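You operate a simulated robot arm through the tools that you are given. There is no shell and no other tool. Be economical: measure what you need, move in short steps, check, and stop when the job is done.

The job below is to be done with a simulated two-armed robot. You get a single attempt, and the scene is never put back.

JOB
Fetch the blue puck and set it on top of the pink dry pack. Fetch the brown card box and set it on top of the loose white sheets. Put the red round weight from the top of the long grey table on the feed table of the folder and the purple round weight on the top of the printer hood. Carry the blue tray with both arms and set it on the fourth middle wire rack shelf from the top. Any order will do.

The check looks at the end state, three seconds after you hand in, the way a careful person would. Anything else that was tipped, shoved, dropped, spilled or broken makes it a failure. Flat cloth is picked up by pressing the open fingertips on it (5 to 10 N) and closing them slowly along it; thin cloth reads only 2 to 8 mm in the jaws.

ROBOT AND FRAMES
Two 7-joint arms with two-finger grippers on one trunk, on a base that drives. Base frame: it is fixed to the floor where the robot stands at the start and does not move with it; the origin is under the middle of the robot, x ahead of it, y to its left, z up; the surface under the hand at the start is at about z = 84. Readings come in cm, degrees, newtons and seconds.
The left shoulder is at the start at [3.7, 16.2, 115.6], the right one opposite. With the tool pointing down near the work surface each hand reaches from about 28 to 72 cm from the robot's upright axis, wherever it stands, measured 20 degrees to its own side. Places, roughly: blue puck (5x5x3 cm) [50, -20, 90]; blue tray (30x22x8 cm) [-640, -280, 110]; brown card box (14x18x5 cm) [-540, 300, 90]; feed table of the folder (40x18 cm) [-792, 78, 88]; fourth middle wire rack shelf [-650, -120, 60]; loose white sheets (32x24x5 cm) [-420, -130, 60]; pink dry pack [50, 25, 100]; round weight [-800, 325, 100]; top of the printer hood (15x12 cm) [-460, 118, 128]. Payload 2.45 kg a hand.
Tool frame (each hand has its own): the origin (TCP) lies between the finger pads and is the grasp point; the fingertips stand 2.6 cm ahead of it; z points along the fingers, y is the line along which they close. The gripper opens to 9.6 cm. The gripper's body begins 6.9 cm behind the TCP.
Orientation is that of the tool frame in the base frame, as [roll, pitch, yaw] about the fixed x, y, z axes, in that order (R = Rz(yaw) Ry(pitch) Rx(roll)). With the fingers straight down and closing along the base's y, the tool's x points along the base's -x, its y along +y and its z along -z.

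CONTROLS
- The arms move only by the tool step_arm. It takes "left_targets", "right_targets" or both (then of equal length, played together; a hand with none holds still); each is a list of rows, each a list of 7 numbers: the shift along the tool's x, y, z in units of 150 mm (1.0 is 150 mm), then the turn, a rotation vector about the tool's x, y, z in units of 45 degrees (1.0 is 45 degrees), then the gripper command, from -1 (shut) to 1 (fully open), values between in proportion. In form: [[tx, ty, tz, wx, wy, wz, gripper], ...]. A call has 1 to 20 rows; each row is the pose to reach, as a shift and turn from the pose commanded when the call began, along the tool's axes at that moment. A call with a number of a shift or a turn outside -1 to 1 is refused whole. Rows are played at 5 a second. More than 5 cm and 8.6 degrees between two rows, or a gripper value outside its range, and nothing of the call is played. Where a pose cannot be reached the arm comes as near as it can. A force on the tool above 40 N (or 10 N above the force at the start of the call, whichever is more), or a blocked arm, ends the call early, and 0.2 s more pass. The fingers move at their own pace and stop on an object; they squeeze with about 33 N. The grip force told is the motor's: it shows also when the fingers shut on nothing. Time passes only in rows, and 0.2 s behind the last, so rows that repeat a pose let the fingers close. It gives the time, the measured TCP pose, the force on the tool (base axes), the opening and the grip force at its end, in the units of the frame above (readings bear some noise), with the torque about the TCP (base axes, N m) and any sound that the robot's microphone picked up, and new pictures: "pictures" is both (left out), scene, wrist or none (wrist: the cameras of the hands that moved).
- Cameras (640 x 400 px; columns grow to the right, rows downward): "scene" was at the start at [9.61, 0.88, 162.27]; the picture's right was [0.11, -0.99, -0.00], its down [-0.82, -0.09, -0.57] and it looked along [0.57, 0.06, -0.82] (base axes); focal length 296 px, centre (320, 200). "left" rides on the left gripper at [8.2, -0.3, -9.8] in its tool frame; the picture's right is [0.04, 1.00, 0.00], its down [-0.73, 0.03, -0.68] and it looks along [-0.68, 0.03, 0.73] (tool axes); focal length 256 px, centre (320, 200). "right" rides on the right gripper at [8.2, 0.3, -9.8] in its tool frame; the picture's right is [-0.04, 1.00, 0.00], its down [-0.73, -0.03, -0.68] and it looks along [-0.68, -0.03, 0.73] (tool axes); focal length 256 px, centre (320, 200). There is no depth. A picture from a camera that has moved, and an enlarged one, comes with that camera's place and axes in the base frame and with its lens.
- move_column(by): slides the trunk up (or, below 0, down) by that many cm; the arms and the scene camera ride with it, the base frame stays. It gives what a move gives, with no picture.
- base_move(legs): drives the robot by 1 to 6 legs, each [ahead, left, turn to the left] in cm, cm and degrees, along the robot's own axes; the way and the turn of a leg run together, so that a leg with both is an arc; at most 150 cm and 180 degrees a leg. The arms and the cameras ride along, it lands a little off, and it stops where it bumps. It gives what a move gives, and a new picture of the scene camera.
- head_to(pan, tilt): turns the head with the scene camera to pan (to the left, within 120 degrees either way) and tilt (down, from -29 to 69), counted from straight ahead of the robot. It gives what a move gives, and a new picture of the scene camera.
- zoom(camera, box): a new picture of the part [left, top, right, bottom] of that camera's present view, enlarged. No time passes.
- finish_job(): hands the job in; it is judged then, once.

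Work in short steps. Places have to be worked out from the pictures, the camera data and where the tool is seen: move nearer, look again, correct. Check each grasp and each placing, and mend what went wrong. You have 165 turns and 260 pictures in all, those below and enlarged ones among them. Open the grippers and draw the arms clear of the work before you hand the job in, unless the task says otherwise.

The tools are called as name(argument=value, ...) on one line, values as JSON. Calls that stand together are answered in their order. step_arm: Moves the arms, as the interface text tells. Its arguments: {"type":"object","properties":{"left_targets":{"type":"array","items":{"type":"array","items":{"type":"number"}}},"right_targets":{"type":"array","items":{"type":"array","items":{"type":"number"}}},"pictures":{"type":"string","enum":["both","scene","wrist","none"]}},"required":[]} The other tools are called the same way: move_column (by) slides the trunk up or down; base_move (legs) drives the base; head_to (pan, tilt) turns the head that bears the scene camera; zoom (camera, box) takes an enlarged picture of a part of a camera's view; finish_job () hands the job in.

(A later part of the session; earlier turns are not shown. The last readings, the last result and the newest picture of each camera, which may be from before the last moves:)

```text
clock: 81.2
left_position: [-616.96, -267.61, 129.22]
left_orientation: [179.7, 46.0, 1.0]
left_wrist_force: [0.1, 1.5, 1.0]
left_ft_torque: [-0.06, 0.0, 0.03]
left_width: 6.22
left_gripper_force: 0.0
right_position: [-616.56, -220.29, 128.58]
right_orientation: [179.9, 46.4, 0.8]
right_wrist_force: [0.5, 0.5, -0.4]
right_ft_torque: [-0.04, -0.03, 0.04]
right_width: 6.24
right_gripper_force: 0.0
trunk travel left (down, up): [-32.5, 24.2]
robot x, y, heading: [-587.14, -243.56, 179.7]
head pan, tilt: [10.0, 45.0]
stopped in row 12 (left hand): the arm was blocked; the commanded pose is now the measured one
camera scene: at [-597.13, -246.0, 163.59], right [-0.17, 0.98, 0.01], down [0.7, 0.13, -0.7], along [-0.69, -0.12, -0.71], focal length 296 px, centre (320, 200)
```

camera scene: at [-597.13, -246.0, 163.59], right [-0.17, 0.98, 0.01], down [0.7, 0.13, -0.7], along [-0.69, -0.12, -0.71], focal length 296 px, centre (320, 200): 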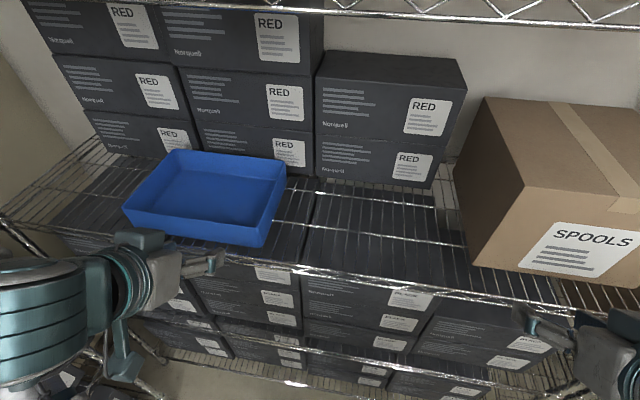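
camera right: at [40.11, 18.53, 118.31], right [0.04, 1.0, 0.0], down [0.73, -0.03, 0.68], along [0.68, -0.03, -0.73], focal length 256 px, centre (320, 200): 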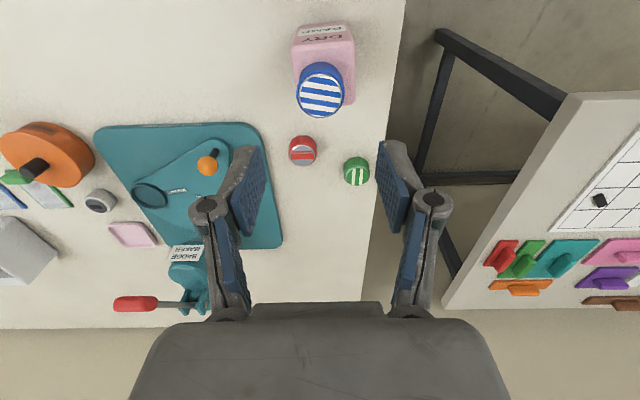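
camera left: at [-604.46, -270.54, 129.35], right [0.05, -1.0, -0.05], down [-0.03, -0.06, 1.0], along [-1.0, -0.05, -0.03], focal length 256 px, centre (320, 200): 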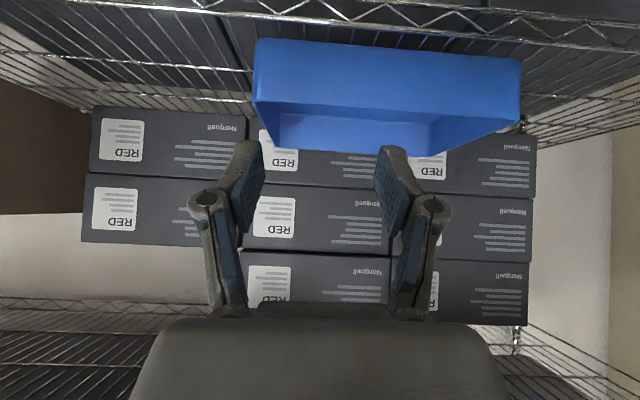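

Still settling a bit; I wait again and check.

step_arm(right_targets=[[0, 0, 0, 0, 0, 0, 0.3], [0, 0, 0, 0, 0, 0, 0.3], [0, 0, 0, 0, 0, 0, 0.3], [0, 0, 0, 0, 0, 0, 0.3], [0, 0, 0, 0, 0, 0, 0.3], [0, 0, 0, 0, 0, 0, 0.3], [0, 0, 0, 0, 0, 0, 0.3], [0, 0, 0, 0, 0, 0, 0.3], [0, 0, 0, 0, 0, 0, 0.3], [0, 0, 0, 0, 0, 0, 0.3], [0, 0, 0, 0, 0, 0, 0.3], [0, 0, 0, 0, 0, 0, 0.3]], pictures="none")

head_to(pan=75, tilt=50)

```text
clock: 84.0
left_position: [-616.52, -261.99, 130.27]
left_orientation: [176.7, 46.3, -1.5]
left_wrist_force: [-0.2, 1.7, 0.0]
left_ft_torque: [-0.06, 0.02, 0.06]
left_width: 6.22
left_gripper_force: 0.1
right_position: [-615.99, -214.88, 127.59]
right_orientation: [176.6, 46.5, -1.9]
right_wrist_force: [1.1, 2.4, 0.2]
right_ft_torque: [-0.16, -0.02, 0.17]
right_width: 6.22
right_gripper_force: 0.0
trunk travel left (down, up): [-32.5, 24.2]
robot x, y, heading: [-586.67, -242.94, 179.6]
head pan, tilt: [10.0, 45.0]
stopped in row 12 (right hand): the arm was blocked; the commanded pose is now the measured one
```

```text
clock: 85.4
left_position: [-616.36, -272.4, 128.67]
left_orientation: [-177.9, 46.1, 3.3]
left_wrist_force: [0.4, -1.2, 0.0]
left_ft_torque: [0.09, -0.02, -0.06]
left_width: 6.24
left_gripper_force: 0.1
right_position: [-616.01, -224.87, 129.22]
right_orientation: [-177.3, 46.6, 3.5]
right_wrist_force: [0.2, -2.1, 0.6]
right_ft_torque: [0.12, -0.03, -0.07]
right_width: 6.24
right_gripper_force: 0.1
trunk travel left (down, up): [-32.5, 24.2]
robot x, y, heading: [-586.99, -245.01, 179.7]
head pan, tilt: [75.0, 50.0]
camera scene: at [-590.7, -255.31, 162.79], right [-0.96, 0.26, 0.0], down [0.2, 0.75, -0.63], along [-0.17, -0.61, -0.78], focal length 296 px, centre (320, 200)
```

scene: 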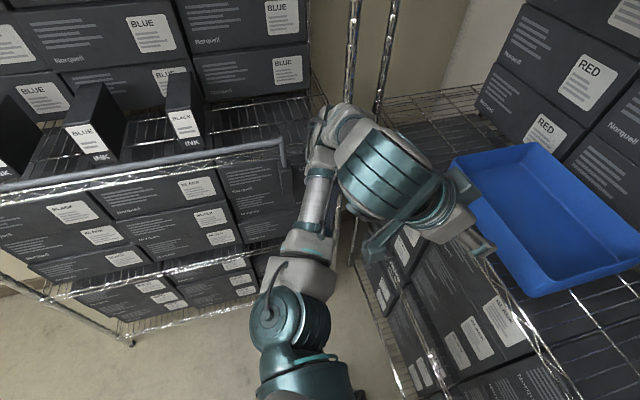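

The left elbow is right at the left rack's bar end — likely touching and exciting the sway. I drive right 30 cm to get clear.

base_move(legs=[[0, -30, 0]])

step_arm(left_targets=[[0, 0, 0, 0, 0, 0, 0.3], [0, 0, 0, 0, 0, 0, 0.3], [0, 0, 0, 0, 0, 0, 0.3], [0, 0, 0, 0, 0, 0, 0.3], [0, 0, 0, 0, 0, 0, 0.3], [0, 0, 0, 0, 0, 0, 0.3]], pictures="none")

step_arm(left_targets=[[0, 0, 0, 0, 0, 0, 0.3], [0, 0, 0, 0, 0, 0, 0.3], [0, 0, 0, 0, 0, 0, 0.3]], pictures="scene")

```text
clock: 86.4
left_position: [-615.45, -268.78, 127.85]
left_orientation: [-178.5, 47.5, -0.2]
left_wrist_force: [-0.3, -5.5, 0.5]
left_ft_torque: [0.39, -0.06, -0.33]
left_width: 6.26
left_gripper_force: 0.0
right_position: [-614.95, -221.11, 129.95]
right_orientation: [-173.7, 48.6, 3.2]
right_wrist_force: [0.6, -4.8, 0.1]
right_ft_torque: [0.28, 0.0, -0.25]
right_width: 6.25
right_gripper_force: 0.1
trunk travel left (down, up): [-32.5, 24.2]
robot x, y, heading: [-587.69, -239.0, 179.6]
head pan, tilt: [75.0, 50.0]
stopped in leg 1: the robot was blocked; the commanded pose is now the measured one
camera scene: at [-591.57, -250.29, 162.74], right [-0.96, 0.27, 0.0], down [0.21, 0.75, -0.62], along [-0.17, -0.6, -0.78], focal length 296 px, centre (320, 200)
```

scene: 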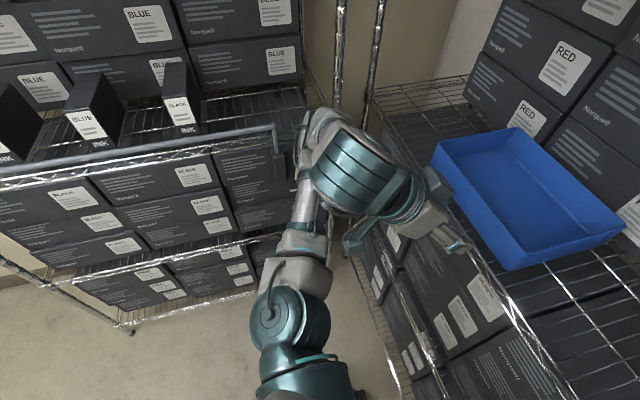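

```text
clock: 87.0
left_position: [-614.51, -247.68, 131.28]
left_orientation: [171.4, 47.8, -7.7]
left_wrist_force: [-0.3, 0.9, 0.6]
left_ft_torque: [-0.1, 0.01, 0.03]
left_width: 6.26
left_gripper_force: 0.2
right_position: [-613.34, -200.68, 126.05]
right_orientation: [176.6, 48.6, -4.3]
right_wrist_force: [2.9, 5.0, -0.6]
right_ft_torque: [-0.32, 0.15, 0.31]
right_width: 6.23
right_gripper_force: 0.0
trunk travel left (down, up): [-32.5, 24.2]
robot x, y, heading: [-587.01, -236.62, 179.2]
head pan, tilt: [75.0, 50.0]
stopped in row 2 (left hand): the arm was blocked; the commanded pose is now the measured one
```

```text
clock: 87.5
left_position: [-613.39, -270.1, 127.52]
left_orientation: [-177.2, 48.3, 1.6]
left_wrist_force: [0.3, -4.7, 0.2]
left_ft_torque: [0.25, 0.02, -0.21]
left_width: 6.25
left_gripper_force: 0.2
right_position: [-612.78, -222.5, 130.45]
right_orientation: [-169.4, 49.7, 8.0]
right_wrist_force: [0.3, -1.4, 0.5]
right_ft_torque: [0.19, -0.06, -0.06]
right_width: 6.24
right_gripper_force: 0.0
trunk travel left (down, up): [-32.5, 24.2]
robot x, y, heading: [-586.14, -239.44, 179.8]
head pan, tilt: [75.0, 50.0]
stopped in row 2 (right hand): the arm was blocked; the commanded pose is now the measured one
camera scene: at [-590.13, -253.69, 162.46], right [-0.96, 0.26, 0.01], down [0.2, 0.77, -0.61], along [-0.17, -0.58, -0.79], focal length 296 px, centre (320, 200)
```

scene: 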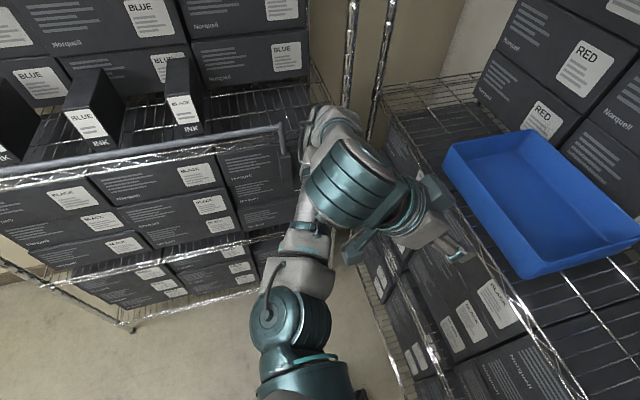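

Blocked moving right as well; I look at the right side.

head_to(pan=-75, tilt=50)

head_to(pan=0, tilt=69)

```text
clock: 89.8
left_position: [-613.35, -254.6, 130.05]
left_orientation: [173.0, 48.5, -7.2]
left_wrist_force: [0.3, -0.8, 0.4]
left_ft_torque: [-0.01, 0.04, 0.01]
left_width: 6.24
left_gripper_force: 0.1
right_position: [-612.61, -206.62, 128.06]
right_orientation: [-178.5, 49.8, -1.3]
right_wrist_force: [1.3, 1.8, 0.7]
right_ft_torque: [-0.12, 0.0, 0.11]
right_width: 6.24
right_gripper_force: 0.2
trunk travel left (down, up): [-32.5, 24.2]
robot x, y, heading: [-586.4, -237.02, 179.5]
head pan, tilt: [-75.0, 50.0]
camera scene: at [-589.86, -226.15, 162.76], right [0.97, 0.25, -0.01], down [0.19, -0.75, -0.63], along [-0.16, 0.61, -0.78], focal length 296 px, centre (320, 200)
```

scene: 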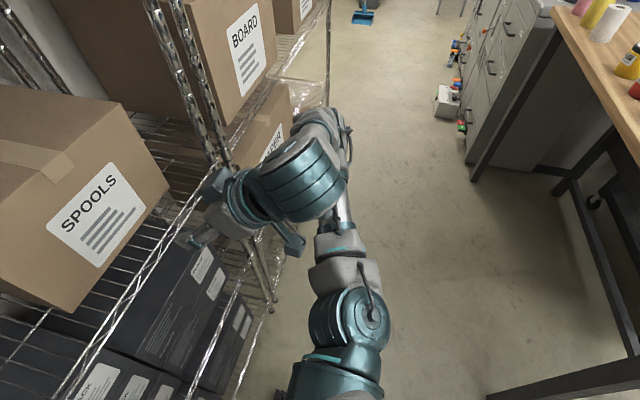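

```text
clock: 91.3
left_position: [-613.55, -268.7, 127.86]
left_orientation: [-178.7, 48.5, 0.1]
left_wrist_force: [0.0, -2.2, 0.1]
left_ft_torque: [0.13, -0.02, -0.1]
left_width: 6.24
left_gripper_force: 0.1
right_position: [-612.72, -220.82, 130.44]
right_orientation: [-170.7, 49.9, 6.5]
right_wrist_force: [0.1, 0.7, -0.5]
right_ft_torque: [0.04, -0.04, 0.02]
right_width: 6.27
right_gripper_force: 0.1
trunk travel left (down, up): [-32.5, 24.2]
robot x, y, heading: [-586.66, -239.44, 179.9]
head pan, tilt: [0.0, 68.8]
camera scene: at [-593.35, -245.41, 160.66], right [0.01, 1.0, 0.04], down [0.93, 0.01, -0.36], along [-0.36, 0.04, -0.93], focal length 296 px, centre (320, 200)
```

scene: 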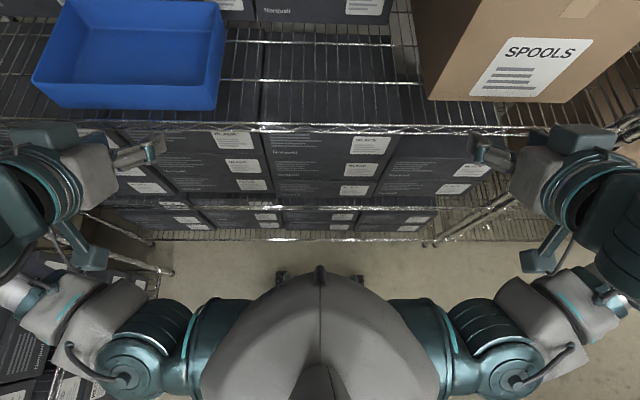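

Nothing visible blocks the right. I back off 15 cm from the rack, which frees the elbow from the bar's end, then go right.

base_move(legs=[[0, -8, 0]])

base_move(legs=[[0, -15, 0]])

```text
clock: 92.2
left_position: [-611.83, -254.59, 126.57]
left_orientation: [172.2, 48.2, -14.1]
left_wrist_force: [-0.6, -1.9, -8.1]
left_ft_torque: [0.06, 0.42, -0.1]
left_width: 6.24
left_gripper_force: 0.0
right_position: [-611.11, -207.99, 129.15]
right_orientation: [-172.2, 51.0, 2.5]
right_wrist_force: [2.5, -0.2, -3.7]
right_ft_torque: [0.05, 0.43, 0.02]
right_width: 6.24
right_gripper_force: 0.0
trunk travel left (down, up): [-32.5, 24.2]
robot x, y, heading: [-586.26, -233.38, 179.6]
head pan, tilt: [0.0, 68.8]
stopped in leg 1: the robot was blocked; the commanded pose is now the measured one
camera scene: at [-593.71, -228.37, 160.37], right [0.01, 1.0, -0.03], down [0.93, -0.02, -0.36], along [-0.36, -0.02, -0.93], focal length 296 px, centre (320, 200)
```

scene: 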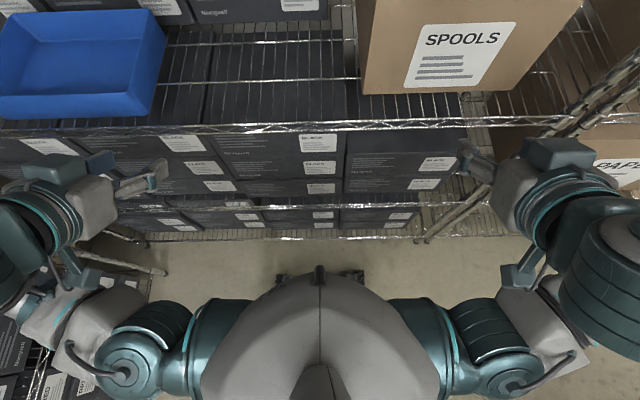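

```text
clock: 92.9
left_position: [-610.45, -248.64, 129.92]
left_orientation: [167.4, 50.4, -13.6]
left_wrist_force: [0.6, 1.0, 0.9]
left_ft_torque: [-0.05, -0.05, 0.01]
left_width: 6.23
left_gripper_force: 0.0
right_position: [-609.66, -201.04, 127.87]
right_orientation: [-179.0, 52.2, -1.2]
right_wrist_force: [0.7, 1.6, 0.3]
right_ft_torque: [-0.14, 0.0, 0.08]
right_width: 6.24
right_gripper_force: 0.0
trunk travel left (down, up): [-32.5, 24.2]
robot x, y, heading: [-585.85, -232.84, 179.8]
head pan, tilt: [0.0, 68.8]
stopped in leg 1: the robot was blocked; the commanded pose is now the measured one
camera scene: at [-592.62, -224.3, 160.54], right [0.01, 1.0, -0.05], down [0.93, -0.03, -0.36], along [-0.36, -0.05, -0.93], focal length 296 px, centre (320, 200)
```

scene: 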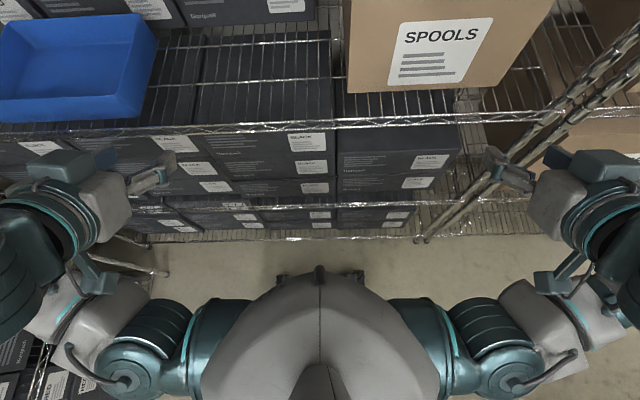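

I look at the left elbow again to see whether it is hooked.

head_to(pan=85, tilt=45)

zoom(camera="scene", box=[220, 50, 460, 250])

```text
clock: 94.5
left_position: [-611.87, -259.65, 127.74]
left_orientation: [175.8, 50.2, -7.1]
left_wrist_force: [-1.3, 1.2, -1.2]
left_ft_torque: [-0.03, -0.02, 0.02]
left_width: 6.23
left_gripper_force: 0.0
right_position: [-610.54, -212.26, 129.52]
right_orientation: [-170.3, 51.4, 5.4]
right_wrist_force: [-0.1, -0.2, -1.2]
right_ft_torque: [0.08, 0.12, -0.07]
right_width: 6.24
right_gripper_force: 0.1
trunk travel left (down, up): [-32.5, 24.2]
robot x, y, heading: [-585.27, -234.71, 179.3]
head pan, tilt: [85.0, 45.0]
camera scene: at [-589.51, -249.58, 162.86], right [-0.99, 0.11, -0.01], down [0.08, 0.73, -0.67], along [-0.07, -0.67, -0.74], focal length 296 px, centre (320, 200)
```

scene: 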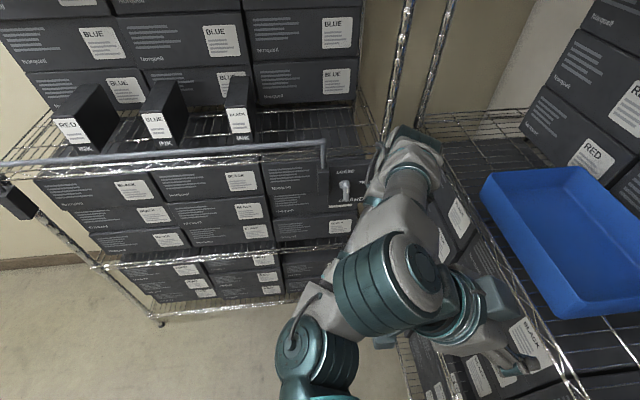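

```text
2.00 times, centred on (340, 150) of scene
camera zoom: at [-589.51, -249.58, 162.86], right [-0.99, 0.11, -0.01], down [0.08, 0.73, -0.67], along [-0.07, -0.67, -0.74], focal length 593 px, centre (280, 300)
```

zoom: 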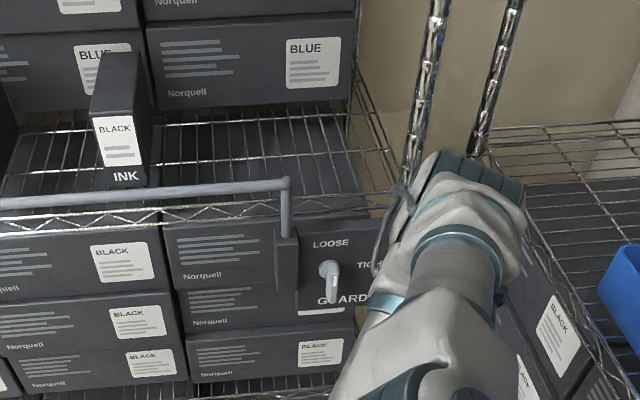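

The elbow seems caught at the rack corner posts; backing straight out should free it.

base_move(legs=[[-15, 0, 0]])

zoom(camera="scene", box=[220, 50, 460, 250])

```text
clock: 95.2
left_position: [-610.0, -262.75, 127.35]
left_orientation: [177.5, 51.3, -5.2]
left_wrist_force: [0.8, -3.9, 0.5]
left_ft_torque: [0.15, 0.02, -0.2]
left_width: 6.22
left_gripper_force: 0.1
right_position: [-609.35, -215.83, 130.66]
right_orientation: [-168.8, 52.4, 7.8]
right_wrist_force: [0.5, -1.6, -0.3]
right_ft_torque: [0.1, 0.01, -0.09]
right_width: 6.22
right_gripper_force: 0.0
trunk travel left (down, up): [-32.5, 24.2]
robot x, y, heading: [-585.27, -234.5, 179.5]
head pan, tilt: [85.0, 45.0]
stopped in leg 1: the robot was blocked; the commanded pose is now the measured one
camera scene: at [-588.31, -248.25, 163.21], right [-1.0, 0.1, 0.0], down [0.07, 0.73, -0.68], along [-0.07, -0.68, -0.73], focal length 296 px, centre (320, 200)
```

scene: 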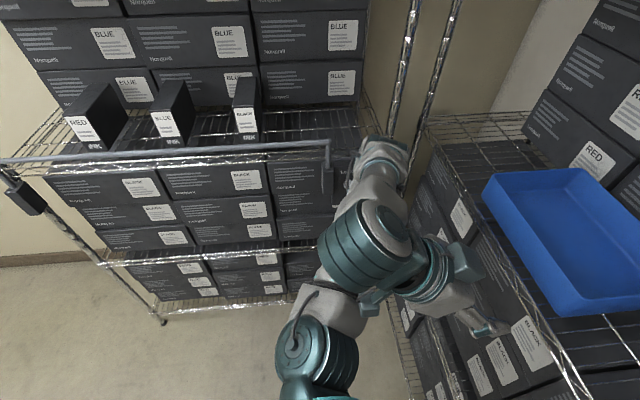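

```text
2.00 times, centred on (340, 150) of scene
camera zoom: at [-588.31, -248.25, 163.21], right [-1.0, 0.1, 0.0], down [0.07, 0.73, -0.68], along [-0.07, -0.68, -0.73], focal length 593 px, centre (280, 300)
```

zoom: 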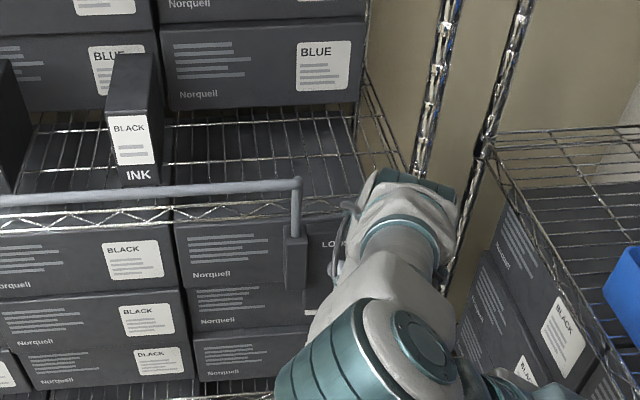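

Base moves stop at once, likely from the sway and the elbow's contact. I pull the left hand inward (to the right), which draws its elbow away from the posts.

step_arm(left_targets=[[0, -0.2, 0, 0, 0, 0, 0.3], [0, -0.4, 0, 0, 0, 0, 0.3], [0, -0.6, 0, 0, 0, 0, 0.3], [0, -0.8, 0, 0, 0, 0, 0.3], [0, -1, 0, 0, 0, 0, 0.3], [0, -1, 0, 0, 0, 0, 0.3]], pictures="scene")

```text
clock: 95.8
left_position: [-609.5, -240.69, 129.21]
left_orientation: [165.1, 50.1, -15.0]
left_wrist_force: [0.3, 1.2, 0.0]
left_ft_torque: [-0.08, -0.02, 0.07]
left_width: 6.24
left_gripper_force: 0.0
right_position: [-609.27, -197.7, 127.12]
right_orientation: [179.6, 52.3, -3.3]
right_wrist_force: [0.9, 3.5, -0.2]
right_ft_torque: [-0.18, 0.06, 0.13]
right_width: 6.21
right_gripper_force: 0.1
trunk travel left (down, up): [-32.5, 24.2]
robot x, y, heading: [-585.04, -231.16, 179.6]
head pan, tilt: [85.0, 45.0]
stopped in row 2 (left hand): the arm was blocked; the commanded pose is now the measured one
camera scene: at [-588.3, -231.28, 163.82], right [-1.0, 0.09, -0.01], down [0.07, 0.66, -0.74], along [-0.06, -0.74, -0.67], focal length 296 px, centre (320, 200)
```

scene: 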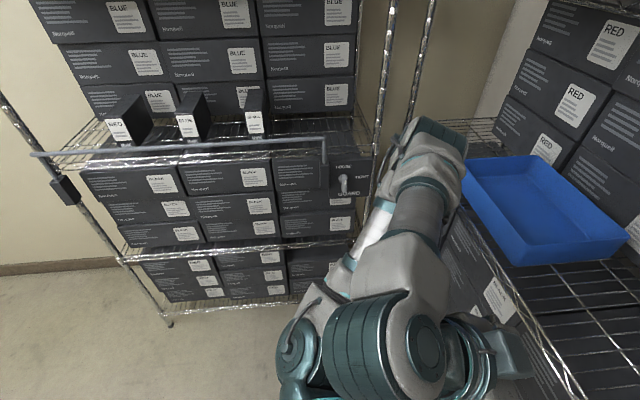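

The elbow sits about at x≈-621, at the rack's front edge, so backing off is right. I try again.

base_move(legs=[[-40, 0, 0]])

base_move(legs=[[-40, 0, 0]])

```text
clock: 96.7
left_position: [-606.87, -242.77, 129.33]
left_orientation: [165.2, 51.3, -14.3]
left_wrist_force: [1.0, 1.4, -0.2]
left_ft_torque: [-0.11, 0.07, 0.0]
left_width: 6.22
left_gripper_force: 0.1
right_position: [-606.15, -200.03, 128.0]
right_orientation: [-180.0, 53.6, -3.0]
right_wrist_force: [1.3, 2.9, -0.5]
right_ft_torque: [-0.16, 0.09, 0.15]
right_width: 6.23
right_gripper_force: 0.1
trunk travel left (down, up): [-32.5, 24.2]
robot x, y, heading: [-583.83, -232.31, 179.6]
head pan, tilt: [85.0, 45.0]
stopped in leg 1: the robot was blocked; the commanded pose is now the measured one
camera scene: at [-586.26, -235.62, 163.81], right [-1.0, 0.1, 0.0], down [0.07, 0.68, -0.73], along [-0.07, -0.72, -0.69], focal length 296 px, centre (320, 200)
```

scene: 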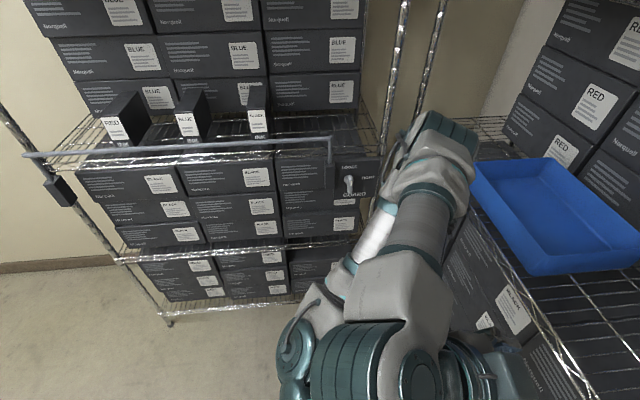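

```text
clock: 97.6
left_position: [-604.12, -243.47, 129.14]
left_orientation: [164.8, 51.3, -13.5]
left_wrist_force: [1.2, 1.2, -0.5]
left_ft_torque: [-0.09, 0.08, 0.07]
left_width: 6.23
left_gripper_force: 0.1
right_position: [-603.32, -200.96, 127.81]
right_orientation: [179.9, 53.9, -2.4]
right_wrist_force: [1.0, 2.1, -0.8]
right_ft_torque: [-0.16, 0.05, 0.18]
right_width: 6.24
right_gripper_force: 0.0
trunk travel left (down, up): [-32.5, 24.2]
robot x, y, heading: [-580.81, -233.68, 179.3]
head pan, tilt: [85.0, 45.0]
stopped in leg 1: the robot was blocked; the commanded pose is now the measured one
camera scene: at [-583.86, -235.68, 163.8], right [-1.0, 0.1, -0.01], down [0.07, 0.68, -0.73], along [-0.06, -0.73, -0.68], focal length 296 px, centre (320, 200)
```

scene: 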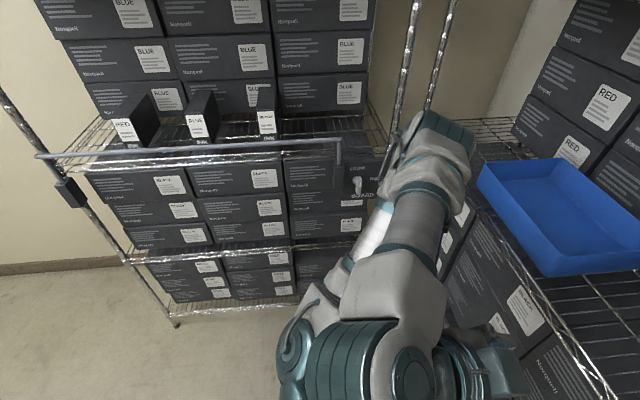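

I look behind, toward the desk corner.

head_to(pan=-120, tilt=55)

head_to(pan=120, tilt=55)

```text
clock: 100.6
left_position: [-604.1, -245.14, 128.64]
left_orientation: [165.8, 51.2, -12.4]
left_wrist_force: [-0.9, 0.9, -0.8]
left_ft_torque: [-0.09, 0.02, 0.01]
left_width: 6.22
left_gripper_force: 0.2
right_position: [-603.92, -202.79, 128.0]
right_orientation: [-179.4, 53.6, -0.6]
right_wrist_force: [0.5, 0.6, -0.4]
right_ft_torque: [-0.03, 0.01, -0.06]
right_width: 6.23
right_gripper_force: 0.1
trunk travel left (down, up): [-32.5, 24.2]
robot x, y, heading: [-580.63, -233.03, -179.8]
head pan, tilt: [-120.0, 55.0]
camera scene: at [-579.71, -218.5, 161.59], right [0.87, -0.49, 0.03], down [-0.4, -0.74, -0.54], along [0.29, 0.46, -0.84], focal length 296 px, centre (320, 200)
```

scene: 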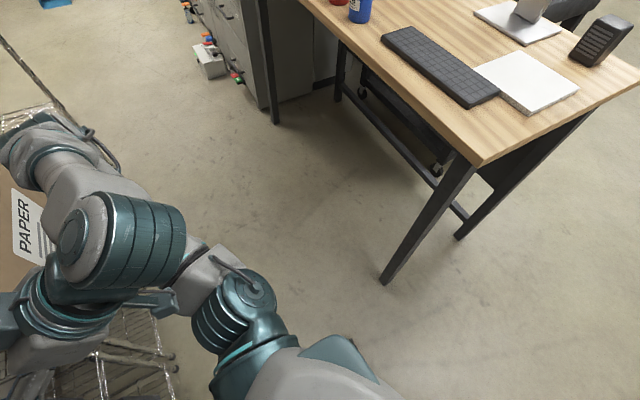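

```text
clock: 104.0
left_position: [-603.7, -249.97, 128.8]
left_orientation: [169.4, 52.4, -9.3]
left_wrist_force: [0.5, -0.1, 0.3]
left_ft_torque: [0.01, 0.01, -0.02]
left_width: 6.25
left_gripper_force: 0.1
right_position: [-602.64, -207.66, 129.32]
right_orientation: [-174.3, 54.3, 2.3]
right_wrist_force: [0.1, -1.4, 0.3]
right_ft_torque: [0.02, -0.02, -0.03]
right_width: 6.24
right_gripper_force: 0.1
trunk travel left (down, up): [-32.5, 24.2]
robot x, y, heading: [-581.02, -233.45, 179.5]
head pan, tilt: [120.0, 55.0]
camera scene: at [-578.93, -243.95, 162.01], right [-0.87, -0.49, -0.01], down [-0.4, 0.73, -0.56], along [0.28, -0.48, -0.83], focal length 296 px, centre (320, 200)
```

scene: 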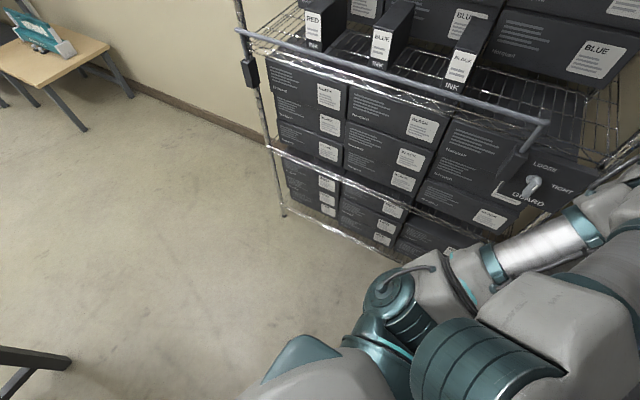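

The desk is clear of the robot. I wait to see whether the sway dies out now.

step_arm(right_targets=[[0, 0, 0, 0, 0, 0, 0.3], [0, 0, 0, 0, 0, 0, 0.3], [0, 0, 0, 0, 0, 0, 0.3], [0, 0, 0, 0, 0, 0, 0.3], [0, 0, 0, 0, 0, 0, 0.3], [0, 0, 0, 0, 0, 0, 0.3], [0, 0, 0, 0, 0, 0, 0.3], [0, 0, 0, 0, 0, 0, 0.3]], pictures="none")

step_arm(left_targets=[[0, 0, 0, 0, 0, 0, 0.3], [0, 0, 0, 0, 0, 0, 0.3], [0, 0, 0, 0, 0, 0, 0.3]], pictures="none")

step_arm(left_targets=[[0, 0, 0, 0, 0, 0, 0.3], [0, 0, 0, 0, 0, 0, 0.3], [0, 0, 0, 0, 0, 0, 0.3]], pictures="none")

```text
clock: 104.7
left_position: [-603.33, -260.78, 127.08]
left_orientation: [176.3, 52.8, -3.7]
left_wrist_force: [0.8, -1.5, -0.1]
left_ft_torque: [0.09, -0.04, -0.11]
left_width: 6.24
left_gripper_force: 0.2
right_position: [-602.74, -218.74, 131.11]
right_orientation: [-168.2, 54.2, 9.0]
right_wrist_force: [-0.5, -1.7, -0.3]
right_ft_torque: [0.04, -0.06, -0.07]
right_width: 6.25
right_gripper_force: 0.0
trunk travel left (down, up): [-32.5, 24.2]
robot x, y, heading: [-580.65, -235.23, 179.7]
head pan, tilt: [120.0, 55.0]
stopped in row 3 (right hand): the arm was blocked; the commanded pose is now the measured one
```

```text
clock: 105.7
left_position: [-603.43, -263.79, 126.69]
left_orientation: [178.7, 52.6, -1.5]
left_wrist_force: [-0.4, -1.7, -1.3]
left_ft_torque: [0.16, 0.08, -0.15]
left_width: 6.26
left_gripper_force: 0.0
right_position: [-602.79, -221.94, 131.23]
right_orientation: [-166.5, 54.0, 10.5]
right_wrist_force: [-0.8, -0.8, 0.4]
right_ft_torque: [0.09, -0.01, -0.14]
right_width: 6.2
right_gripper_force: 0.1
trunk travel left (down, up): [-32.5, 24.2]
robot x, y, heading: [-580.55, -236.28, 179.3]
head pan, tilt: [120.0, 55.0]
stopped in row 3 (right hand): the arm was blocked; the commanded pose is now the measured one
```

```text
clock: 106.7
left_position: [-603.92, -265.07, 126.92]
left_orientation: [-179.6, 52.2, 0.1]
left_wrist_force: [-0.2, -1.3, 0.8]
left_ft_torque: [0.08, 0.04, -0.05]
left_width: 6.26
left_gripper_force: 0.0
right_position: [-602.76, -223.42, 131.27]
right_orientation: [-166.1, 54.2, 10.7]
right_wrist_force: [-0.2, -1.2, -0.2]
right_ft_torque: [0.08, 0.04, -0.06]
right_width: 6.21
right_gripper_force: 0.1
trunk travel left (down, up): [-32.5, 24.2]
robot x, y, heading: [-581.05, -236.89, 179.3]
head pan, tilt: [120.0, 55.0]
stopped in row 3 (left hand): the arm was blocked; the commanded pose is now the measured one
```

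Both arms report "blocked" even holding, so the tilted tucked pose with the bulging elbow is bad here. I untilt the hands back to tool-down, raising them a little.

step_arm(left_targets=[[0, 0, 0, 0, 0.19, 0, 0.3], [0, 0, 0, 0, 0.38, 0, 0.3], [0, 0, 0, 0, 0.57, 0, 0.3], [0, 0, 0, 0, 0.76, 0, 0.3], [0, 0, 0, 0, 0.95, 0, 0.3]], pictures="none")

step_arm(left_targets=[[0, 0, 0, 0, 0.19, 0, 0.3], [0, 0, 0, 0, 0.38, 0, 0.3], [0, 0, 0, 0, 0.57, 0, 0.3]], pictures="none")

```text
clock: 108.1
left_position: [-603.29, -253.14, 128.87]
left_orientation: [175.2, 9.7, -1.5]
left_wrist_force: [0.2, 1.1, -0.3]
left_ft_torque: [-0.02, -0.02, 0.0]
left_width: 6.22
left_gripper_force: 0.0
right_position: [-602.7, -211.55, 130.03]
right_orientation: [-174.6, 54.9, 3.3]
right_wrist_force: [-0.3, 0.1, 0.5]
right_ft_torque: [-0.03, -0.06, 0.02]
right_width: 6.24
right_gripper_force: 0.1
trunk travel left (down, up): [-32.5, 24.2]
robot x, y, heading: [-581.37, -235.32, 179.7]
head pan, tilt: [120.0, 55.0]
stopped in row 5 (left hand): the arm was blocked; the commanded pose is now the measured one
```

```text
clock: 109.1
left_position: [-603.17, -255.14, 128.61]
left_orientation: [176.4, -15.9, 0.4]
left_wrist_force: [-0.3, -0.7, -0.1]
left_ft_torque: [-0.01, -0.03, -0.01]
left_width: 6.25
left_gripper_force: 0.1
right_position: [-602.68, -213.49, 130.49]
right_orientation: [-172.4, 54.8, 5.1]
right_wrist_force: [-0.2, 1.0, 0.8]
right_ft_torque: [-0.02, -0.04, 0.0]
right_width: 6.24
right_gripper_force: 0.1
trunk travel left (down, up): [-32.5, 24.2]
robot x, y, heading: [-581.25, -233.85, 179.5]
head pan, tilt: [120.0, 55.0]
stopped in row 3 (left hand): the arm was blocked; the commanded pose is now the measured one
```

Left hand is back near tool-down. I try backing the base off again.

base_move(legs=[[-35, 0, 0]])

head_to(pan=80, tilt=50)

```text
clock: 111.3
left_position: [-568.11, -256.93, 128.24]
left_orientation: [177.3, -16.0, 0.5]
left_wrist_force: [-0.8, 0.6, 0.9]
left_ft_torque: [-0.02, 0.02, -0.01]
left_width: 6.24
left_gripper_force: 0.1
right_position: [-567.65, -215.61, 130.69]
right_orientation: [-170.8, 54.6, 6.9]
right_wrist_force: [0.3, 0.1, 0.9]
right_ft_torque: [0.03, -0.02, -0.01]
right_width: 6.25
right_gripper_force: 0.0
trunk travel left (down, up): [-32.5, 24.2]
robot x, y, heading: [-546.07, -234.84, 179.9]
head pan, tilt: [120.0, 55.0]
camera scene: at [-544.73, -244.53, 162.05], right [-0.87, -0.5, -0.02], down [-0.4, 0.73, -0.56], along [0.29, -0.48, -0.83], focal length 296 px, centre (320, 200)
```

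scene: 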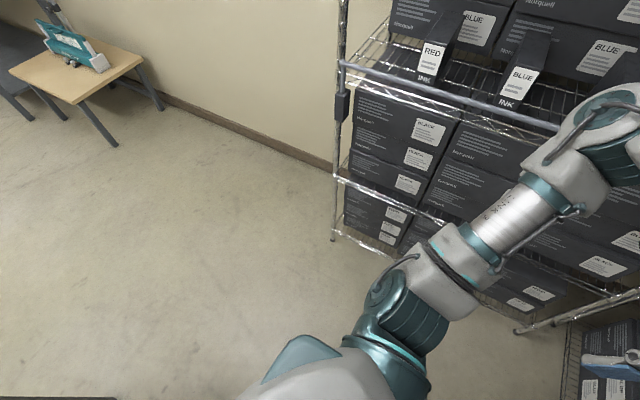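

```text
clock: 112.4
left_position: [-567.58, -248.8, 129.45]
left_orientation: [173.7, -15.6, 1.3]
left_wrist_force: [1.0, 1.0, -1.0]
left_ft_torque: [-0.07, 0.05, -0.03]
left_width: 6.23
left_gripper_force: 0.1
right_position: [-567.2, -207.49, 129.57]
right_orientation: [-176.9, 55.2, 1.8]
right_wrist_force: [-0.7, 0.6, -0.6]
right_ft_torque: [-0.05, -0.07, 0.01]
right_width: 6.22
right_gripper_force: 0.1
trunk travel left (down, up): [-32.5, 24.2]
robot x, y, heading: [-546.18, -233.08, 179.9]
head pan, tilt: [80.0, 50.0]
camera scene: at [-549.27, -237.94, 163.06], right [-0.98, 0.18, 0.0], down [0.14, 0.74, -0.66], along [-0.11, -0.65, -0.75], focal length 296 px, centre (320, 200)
```

scene: 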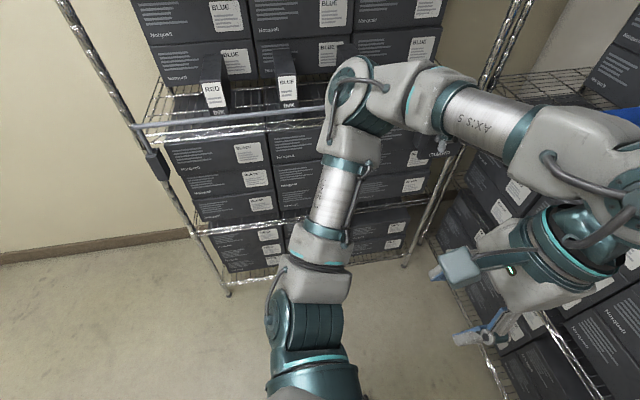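

Free now. I restore both hands to tool-down while the sway decays.

step_arm(left_targets=[[0, 0, 0, 0, -0.17, 0, 0], [0, 0, 0, 0, -0.35, 0, 0], [0, 0, 0, 0, -0.35, 0, 0], [0, 0, 0, 0, -0.35, 0, 0], [0, 0, 0, 0, -0.35, 0, 0], [0, 0, 0, 0, -0.35, 0, 0]], right_targets=[[0, 0, 0, 0, 0.19, 0, 0], [0, 0, 0, 0, 0.38, 0, 0], [0, 0, 0, 0, 0.57, 0, 0], [0, 0, 0, 0, 0.76, 0, 0], [0, 0, 0, 0, 0.95, 0, 0], [0, 0, 0, 0, 1.0, 0, 0]], pictures="none")

step_arm(left_targets=[[0, 0, 0, 0, 0, 0, 0], [0, 0, 0, 0, 0, 0, 0], [0, 0, 0, 0, 0, 0, 0], [0, 0, 0, 0, 0, 0, 0], [0, 0, 0, 0, 0, 0, 0], [0, 0, 0, 0, 0, 0, 0], [0, 0, 0, 0, 0, 0, 0], [0, 0, 0, 0, 0, 0, 0], [0, 0, 0, 0, 0, 0, 0], [0, 0, 0, 0, 0, 0, 0]], pictures="none")

head_to(pan=10, tilt=35)

```text
clock: 114.0
left_position: [-567.99, -261.15, 127.92]
left_orientation: [178.7, -0.3, -0.1]
left_wrist_force: [-0.5, 0.6, 0.7]
left_ft_torque: [0.0, -0.06, -0.01]
left_width: 4.83
left_gripper_force: 0.0
right_position: [-567.36, -219.79, 131.24]
right_orientation: [-173.1, 10.0, 0.7]
right_wrist_force: [0.4, -0.6, -0.7]
right_ft_torque: [0.04, 0.04, 0.0]
right_width: 4.8
right_gripper_force: 0.1
trunk travel left (down, up): [-32.5, 24.2]
robot x, y, heading: [-546.18, -235.96, 179.6]
head pan, tilt: [80.0, 50.0]
stopped in row 6 (left hand): the arm was blocked; the commanded pose is now the measured one
```

```text
clock: 116.4
left_position: [-567.76, -254.33, 128.75]
left_orientation: [176.6, 0.0, -0.3]
left_wrist_force: [-0.9, -0.4, 0.2]
left_ft_torque: [0.03, 0.01, 0.01]
left_width: 4.79
left_gripper_force: 0.0
right_position: [-567.23, -213.15, 130.42]
right_orientation: [-175.7, 10.2, 0.0]
right_wrist_force: [-0.9, -0.4, 0.6]
right_ft_torque: [0.06, -0.02, 0.01]
right_width: 4.79
right_gripper_force: 0.1
trunk travel left (down, up): [-32.5, 24.2]
robot x, y, heading: [-546.47, -234.07, 180.0]
head pan, tilt: [80.0, 50.0]
stopped in row 10 (left hand): the arm was blocked; the commanded pose is now the measured one
```

```text
clock: 117.8
left_position: [-567.71, -254.39, 128.81]
left_orientation: [176.2, 0.0, -0.2]
left_wrist_force: [0.4, -0.8, 0.7]
left_ft_torque: [0.0, 0.0, 0.0]
left_width: 4.8
left_gripper_force: 0.0
right_position: [-567.05, -213.08, 130.64]
right_orientation: [-175.4, 10.1, 0.1]
right_wrist_force: [-0.7, 0.0, 0.0]
right_ft_torque: [0.02, -0.02, 0.04]
right_width: 4.79
right_gripper_force: 0.0
trunk travel left (down, up): [-32.5, 24.2]
robot x, y, heading: [-546.39, -233.65, 180.0]
head pan, tilt: [10.0, 35.0]
camera scene: at [-557.06, -237.75, 165.05], right [-0.17, 0.98, 0.01], down [0.57, 0.11, -0.82], along [-0.81, -0.13, -0.58], focal length 296 px, centre (320, 200)
```

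scene: 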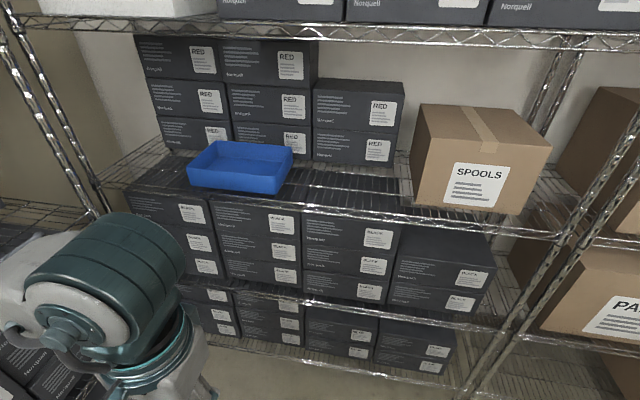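

Stable again at robot (-546, -234). Lesson: keep arms extended rather than tucked when tilted. I extend both hands 15 cm forward while tilting them.

step_arm(left_targets=[[-0.25, 0, 0, 0.04, -0.18, 0, 0.3], [-0.5, 0, 0, 0.085, -0.36, 0, 0.3], [-0.75, 0, 0, 0.085, -0.54, 0, 0.3], [-1, 0, 0, 0.085, -0.72, 0, 0.3], [-1, 0, 0, 0.085, -0.9, 0, 0.3], [-1, 0, 0, 0.085, -1, 0, 0.3]], right_targets=[[-0.25, 0, 0, -0.05, -0.15, 0, 0.3], [-0.5, 0, 0, -0.1, -0.3, 0, 0.3], [-0.75, 0, 0, -0.1, -0.45, 0, 0.3], [-1, 0, 0, -0.1, -0.6, 0, 0.3], [-1, 0, 0, -0.1, -0.7, 0, 0.3], [-1, 0, 0, -0.1, -0.78, 0, 0.3]], pictures="none")

step_arm(left_targets=[[-0.2, 0, -0.2, 0, 0, 0, 0.3], [-0.4, 0, -0.4, 0, 0, 0, 0.3], [-0.6, 0, -0.6, 0, 0, 0, 0.3], [-0.6, 0, -0.6, 0, 0, 0, 0.3]], pictures="none")

```text
clock: 119.2
left_position: [-582.4, -257.22, 128.68]
left_orientation: [-179.4, 45.2, -1.2]
left_wrist_force: [0.2, -0.6, 0.4]
left_ft_torque: [-0.01, -0.06, 0.01]
left_width: 6.26
left_gripper_force: 0.0
right_position: [-581.63, -216.11, 133.67]
right_orientation: [-177.9, 45.5, 2.7]
right_wrist_force: [1.3, -1.4, -0.2]
right_ft_torque: [0.07, 0.02, -0.06]
right_width: 6.25
right_gripper_force: 0.2
trunk travel left (down, up): [-32.5, 24.2]
robot x, y, heading: [-546.48, -234.89, 179.8]
head pan, tilt: [10.0, 35.0]
```

```text
clock: 120.4
left_position: [-582.79, -263.65, 140.27]
left_orientation: [-175.6, 44.9, 1.7]
left_wrist_force: [0.6, -2.6, 1.5]
left_ft_torque: [0.16, -0.08, -0.11]
left_width: 6.26
left_gripper_force: 0.0
right_position: [-581.75, -222.07, 134.26]
right_orientation: [-174.4, 45.4, 5.6]
right_wrist_force: [0.0, -1.4, -0.7]
right_ft_torque: [0.11, 0.01, -0.11]
right_width: 6.29
right_gripper_force: 0.1
trunk travel left (down, up): [-32.5, 24.2]
robot x, y, heading: [-547.01, -235.93, 179.8]
head pan, tilt: [10.0, 35.0]
stopped in row 4 (left hand): the arm was blocked; the commanded pose is now the measured one
```

The upper body sways again; I check whether it decays by itself.

step_arm(left_targets=[[0, 0, 0, 0, 0, 0, 0.3], [0, 0, 0, 0, 0, 0, 0.3], [0, 0, 0, 0, 0, 0, 0.3], [0, 0, 0, 0, 0, 0, 0.3], [0, 0, 0, 0, 0, 0, 0.3], [0, 0, 0, 0, 0, 0, 0.3]], pictures="none")

step_arm(left_targets=[[0, 0, 0, 0, 0, 0, 0.3], [0, 0, 0, 0, 0, 0, 0.3], [0, 0, 0, 0, 0, 0, 0.3], [0, 0, 0, 0, 0, 0, 0.3], [0, 0, 0, 0, 0, 0, 0.3], [0, 0, 0, 0, 0, 0, 0.3]], pictures="none")

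step_arm(left_targets=[[0, 0, 0, 0, 0, 0, 0.3], [0, 0, 0, 0, 0, 0, 0.3], [0, 0, 0, 0, 0, 0, 0.3]], pictures="none")

```text
clock: 122.0
left_position: [-581.85, -262.54, 140.67]
left_orientation: [-176.0, 45.4, 1.3]
left_wrist_force: [0.5, -2.2, 0.8]
left_ft_torque: [0.07, 0.0, -0.12]
left_width: 6.23
left_gripper_force: 0.1
right_position: [-581.14, -220.99, 134.44]
right_orientation: [-174.7, 45.6, 5.2]
right_wrist_force: [0.9, -2.3, 0.1]
right_ft_torque: [0.13, 0.04, -0.1]
right_width: 6.25
right_gripper_force: 0.0
trunk travel left (down, up): [-32.5, 24.2]
robot x, y, heading: [-546.42, -234.54, 180.1]
head pan, tilt: [10.0, 35.0]
stopped in row 6 (left hand): the arm was blocked; the commanded pose is now the measured one
```

```text
clock: 123.6
left_position: [-581.81, -250.68, 142.28]
left_orientation: [177.4, 45.5, -3.9]
left_wrist_force: [0.2, 1.8, 0.3]
left_ft_torque: [-0.16, 0.01, 0.13]
left_width: 6.25
left_gripper_force: 0.1
right_position: [-581.37, -209.65, 133.08]
right_orientation: [179.1, 45.8, 0.2]
right_wrist_force: [-0.1, 2.0, 0.1]
right_ft_torque: [-0.13, -0.05, 0.13]
right_width: 6.27
right_gripper_force: 0.1
trunk travel left (down, up): [-32.5, 24.2]
robot x, y, heading: [-546.32, -233.1, 180.0]
head pan, tilt: [10.0, 35.0]
stopped in row 6 (left hand): the arm was blocked; the commanded pose is now the measured one
```

```text
clock: 124.6
left_position: [-581.44, -251.37, 142.25]
left_orientation: [178.2, 45.8, -3.5]
left_wrist_force: [0.7, 1.2, 0.1]
left_ft_torque: [-0.04, 0.0, 0.03]
left_width: 6.22
left_gripper_force: 0.0
right_position: [-581.08, -210.27, 133.43]
right_orientation: [-179.9, 45.8, 0.7]
right_wrist_force: [0.4, -0.1, 0.9]
right_ft_torque: [-0.03, -0.02, 0.02]
right_width: 6.27
right_gripper_force: 0.1
trunk travel left (down, up): [-32.5, 24.2]
robot x, y, heading: [-546.38, -231.93, 179.9]
head pan, tilt: [10.0, 35.0]
stopped in row 3 (left hand): the arm was blocked; the commanded pose is now the measured one
```

head_to(pan=0, tilt=45)

step_arm(right_targets=[[0, 0, 0, 0, 0, 0, 0.3]], pictures="none")

step_arm(right_targets=[[0, 0, 0, 0, 0, 0, 0.3], [0, 0, 0, 0, 0, 0, 0.3], [0, 0, 0, 0, 0, 0, 0.3], [0, 0, 0, 0, 0, 0, 0.3]], pictures="none")

```text
clock: 125.3
left_position: [-581.5, -248.82, 142.46]
left_orientation: [177.0, 45.8, -4.3]
left_wrist_force: [-0.1, 1.1, -0.4]
left_ft_torque: [-0.03, 0.06, 0.01]
left_width: 6.23
left_gripper_force: 0.0
right_position: [-580.93, -207.86, 133.24]
right_orientation: [178.7, 45.9, -0.3]
right_wrist_force: [-1.2, 1.4, 0.1]
right_ft_torque: [-0.13, -0.05, 0.1]
right_width: 6.25
right_gripper_force: 0.1
trunk travel left (down, up): [-32.5, 24.2]
robot x, y, heading: [-546.78, -231.73, 180.1]
head pan, tilt: [0.0, 45.0]
camera scene: at [-556.53, -227.59, 163.58], right [0.0, 1.0, -0.02], down [0.71, -0.02, -0.71], along [-0.71, -0.02, -0.71], focal length 296 px, centre (320, 200)
```

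scene: 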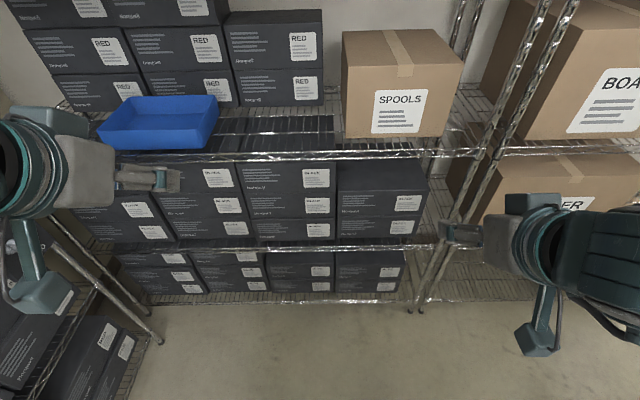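

```text
clock: 125.9
left_position: [-581.17, -259.72, 141.27]
left_orientation: [-177.4, 45.9, 0.2]
left_wrist_force: [-0.7, -0.6, -1.0]
left_ft_torque: [0.09, -0.01, -0.05]
left_width: 6.25
left_gripper_force: 0.0
right_position: [-580.67, -218.18, 134.47]
right_orientation: [-175.5, 46.1, 4.4]
right_wrist_force: [0.4, -1.1, -0.4]
right_ft_torque: [0.02, 0.02, -0.02]
right_width: 6.23
right_gripper_force: 0.1
trunk travel left (down, up): [-32.5, 24.2]
robot x, y, heading: [-546.65, -233.36, 180.0]
head pan, tilt: [0.0, 45.0]
stopped in row 1 (right hand): the arm was blocked; the commanded pose is now the measured one
```

```text
clock: 126.9
left_position: [-581.2, -257.55, 141.39]
left_orientation: [-178.6, 45.8, -0.8]
left_wrist_force: [0.2, -0.9, 0.3]
left_ft_torque: [0.06, -0.03, -0.05]
left_width: 6.24
left_gripper_force: 0.0
right_position: [-580.79, -216.04, 134.23]
right_orientation: [-176.8, 46.0, 3.5]
right_wrist_force: [0.0, -0.6, -0.1]
right_ft_torque: [0.0, -0.03, -0.03]
right_width: 6.25
right_gripper_force: 0.1
trunk travel left (down, up): [-32.5, 24.2]
robot x, y, heading: [-546.18, -233.65, 180.2]
head pan, tilt: [0.0, 45.0]
```

I wait 4 s for the sway to die.

step_arm(right_targets=[[0, 0, 0, 0, 0, 0, 0.3], [0, 0, 0, 0, 0, 0, 0.3], [0, 0, 0, 0, 0, 0, 0.3], [0, 0, 0, 0, 0, 0, 0.3], [0, 0, 0, 0, 0, 0, 0.3], [0, 0, 0, 0, 0, 0, 0.3], [0, 0, 0, 0, 0, 0, 0.3], [0, 0, 0, 0, 0, 0, 0.3], [0, 0, 0, 0, 0, 0, 0.3], [0, 0, 0, 0, 0, 0, 0.3], [0, 0, 0, 0, 0, 0, 0.3], [0, 0, 0, 0, 0, 0, 0.3], [0, 0, 0, 0, 0, 0, 0.3], [0, 0, 0, 0, 0, 0, 0.3], [0, 0, 0, 0, 0, 0, 0.3], [0, 0, 0, 0, 0, 0, 0.3], [0, 0, 0, 0, 0, 0, 0.3], [0, 0, 0, 0, 0, 0, 0.3], [0, 0, 0, 0, 0, 0, 0.3], [0, 0, 0, 0, 0, 0, 0.3]], pictures="none")

```text
clock: 131.1
left_position: [-581.01, -258.07, 141.6]
left_orientation: [-178.6, 45.9, -0.7]
left_wrist_force: [0.3, 0.1, 0.7]
left_ft_torque: [-0.01, -0.03, -0.03]
left_width: 6.22
left_gripper_force: 0.1
right_position: [-580.49, -216.55, 134.27]
right_orientation: [-176.5, 46.0, 3.5]
right_wrist_force: [0.5, -0.1, 0.1]
right_ft_torque: [0.06, 0.0, -0.04]
right_width: 6.2
right_gripper_force: 0.1
trunk travel left (down, up): [-32.5, 24.2]
robot x, y, heading: [-546.8, -233.49, 180.1]
head pan, tilt: [0.0, 45.0]
```

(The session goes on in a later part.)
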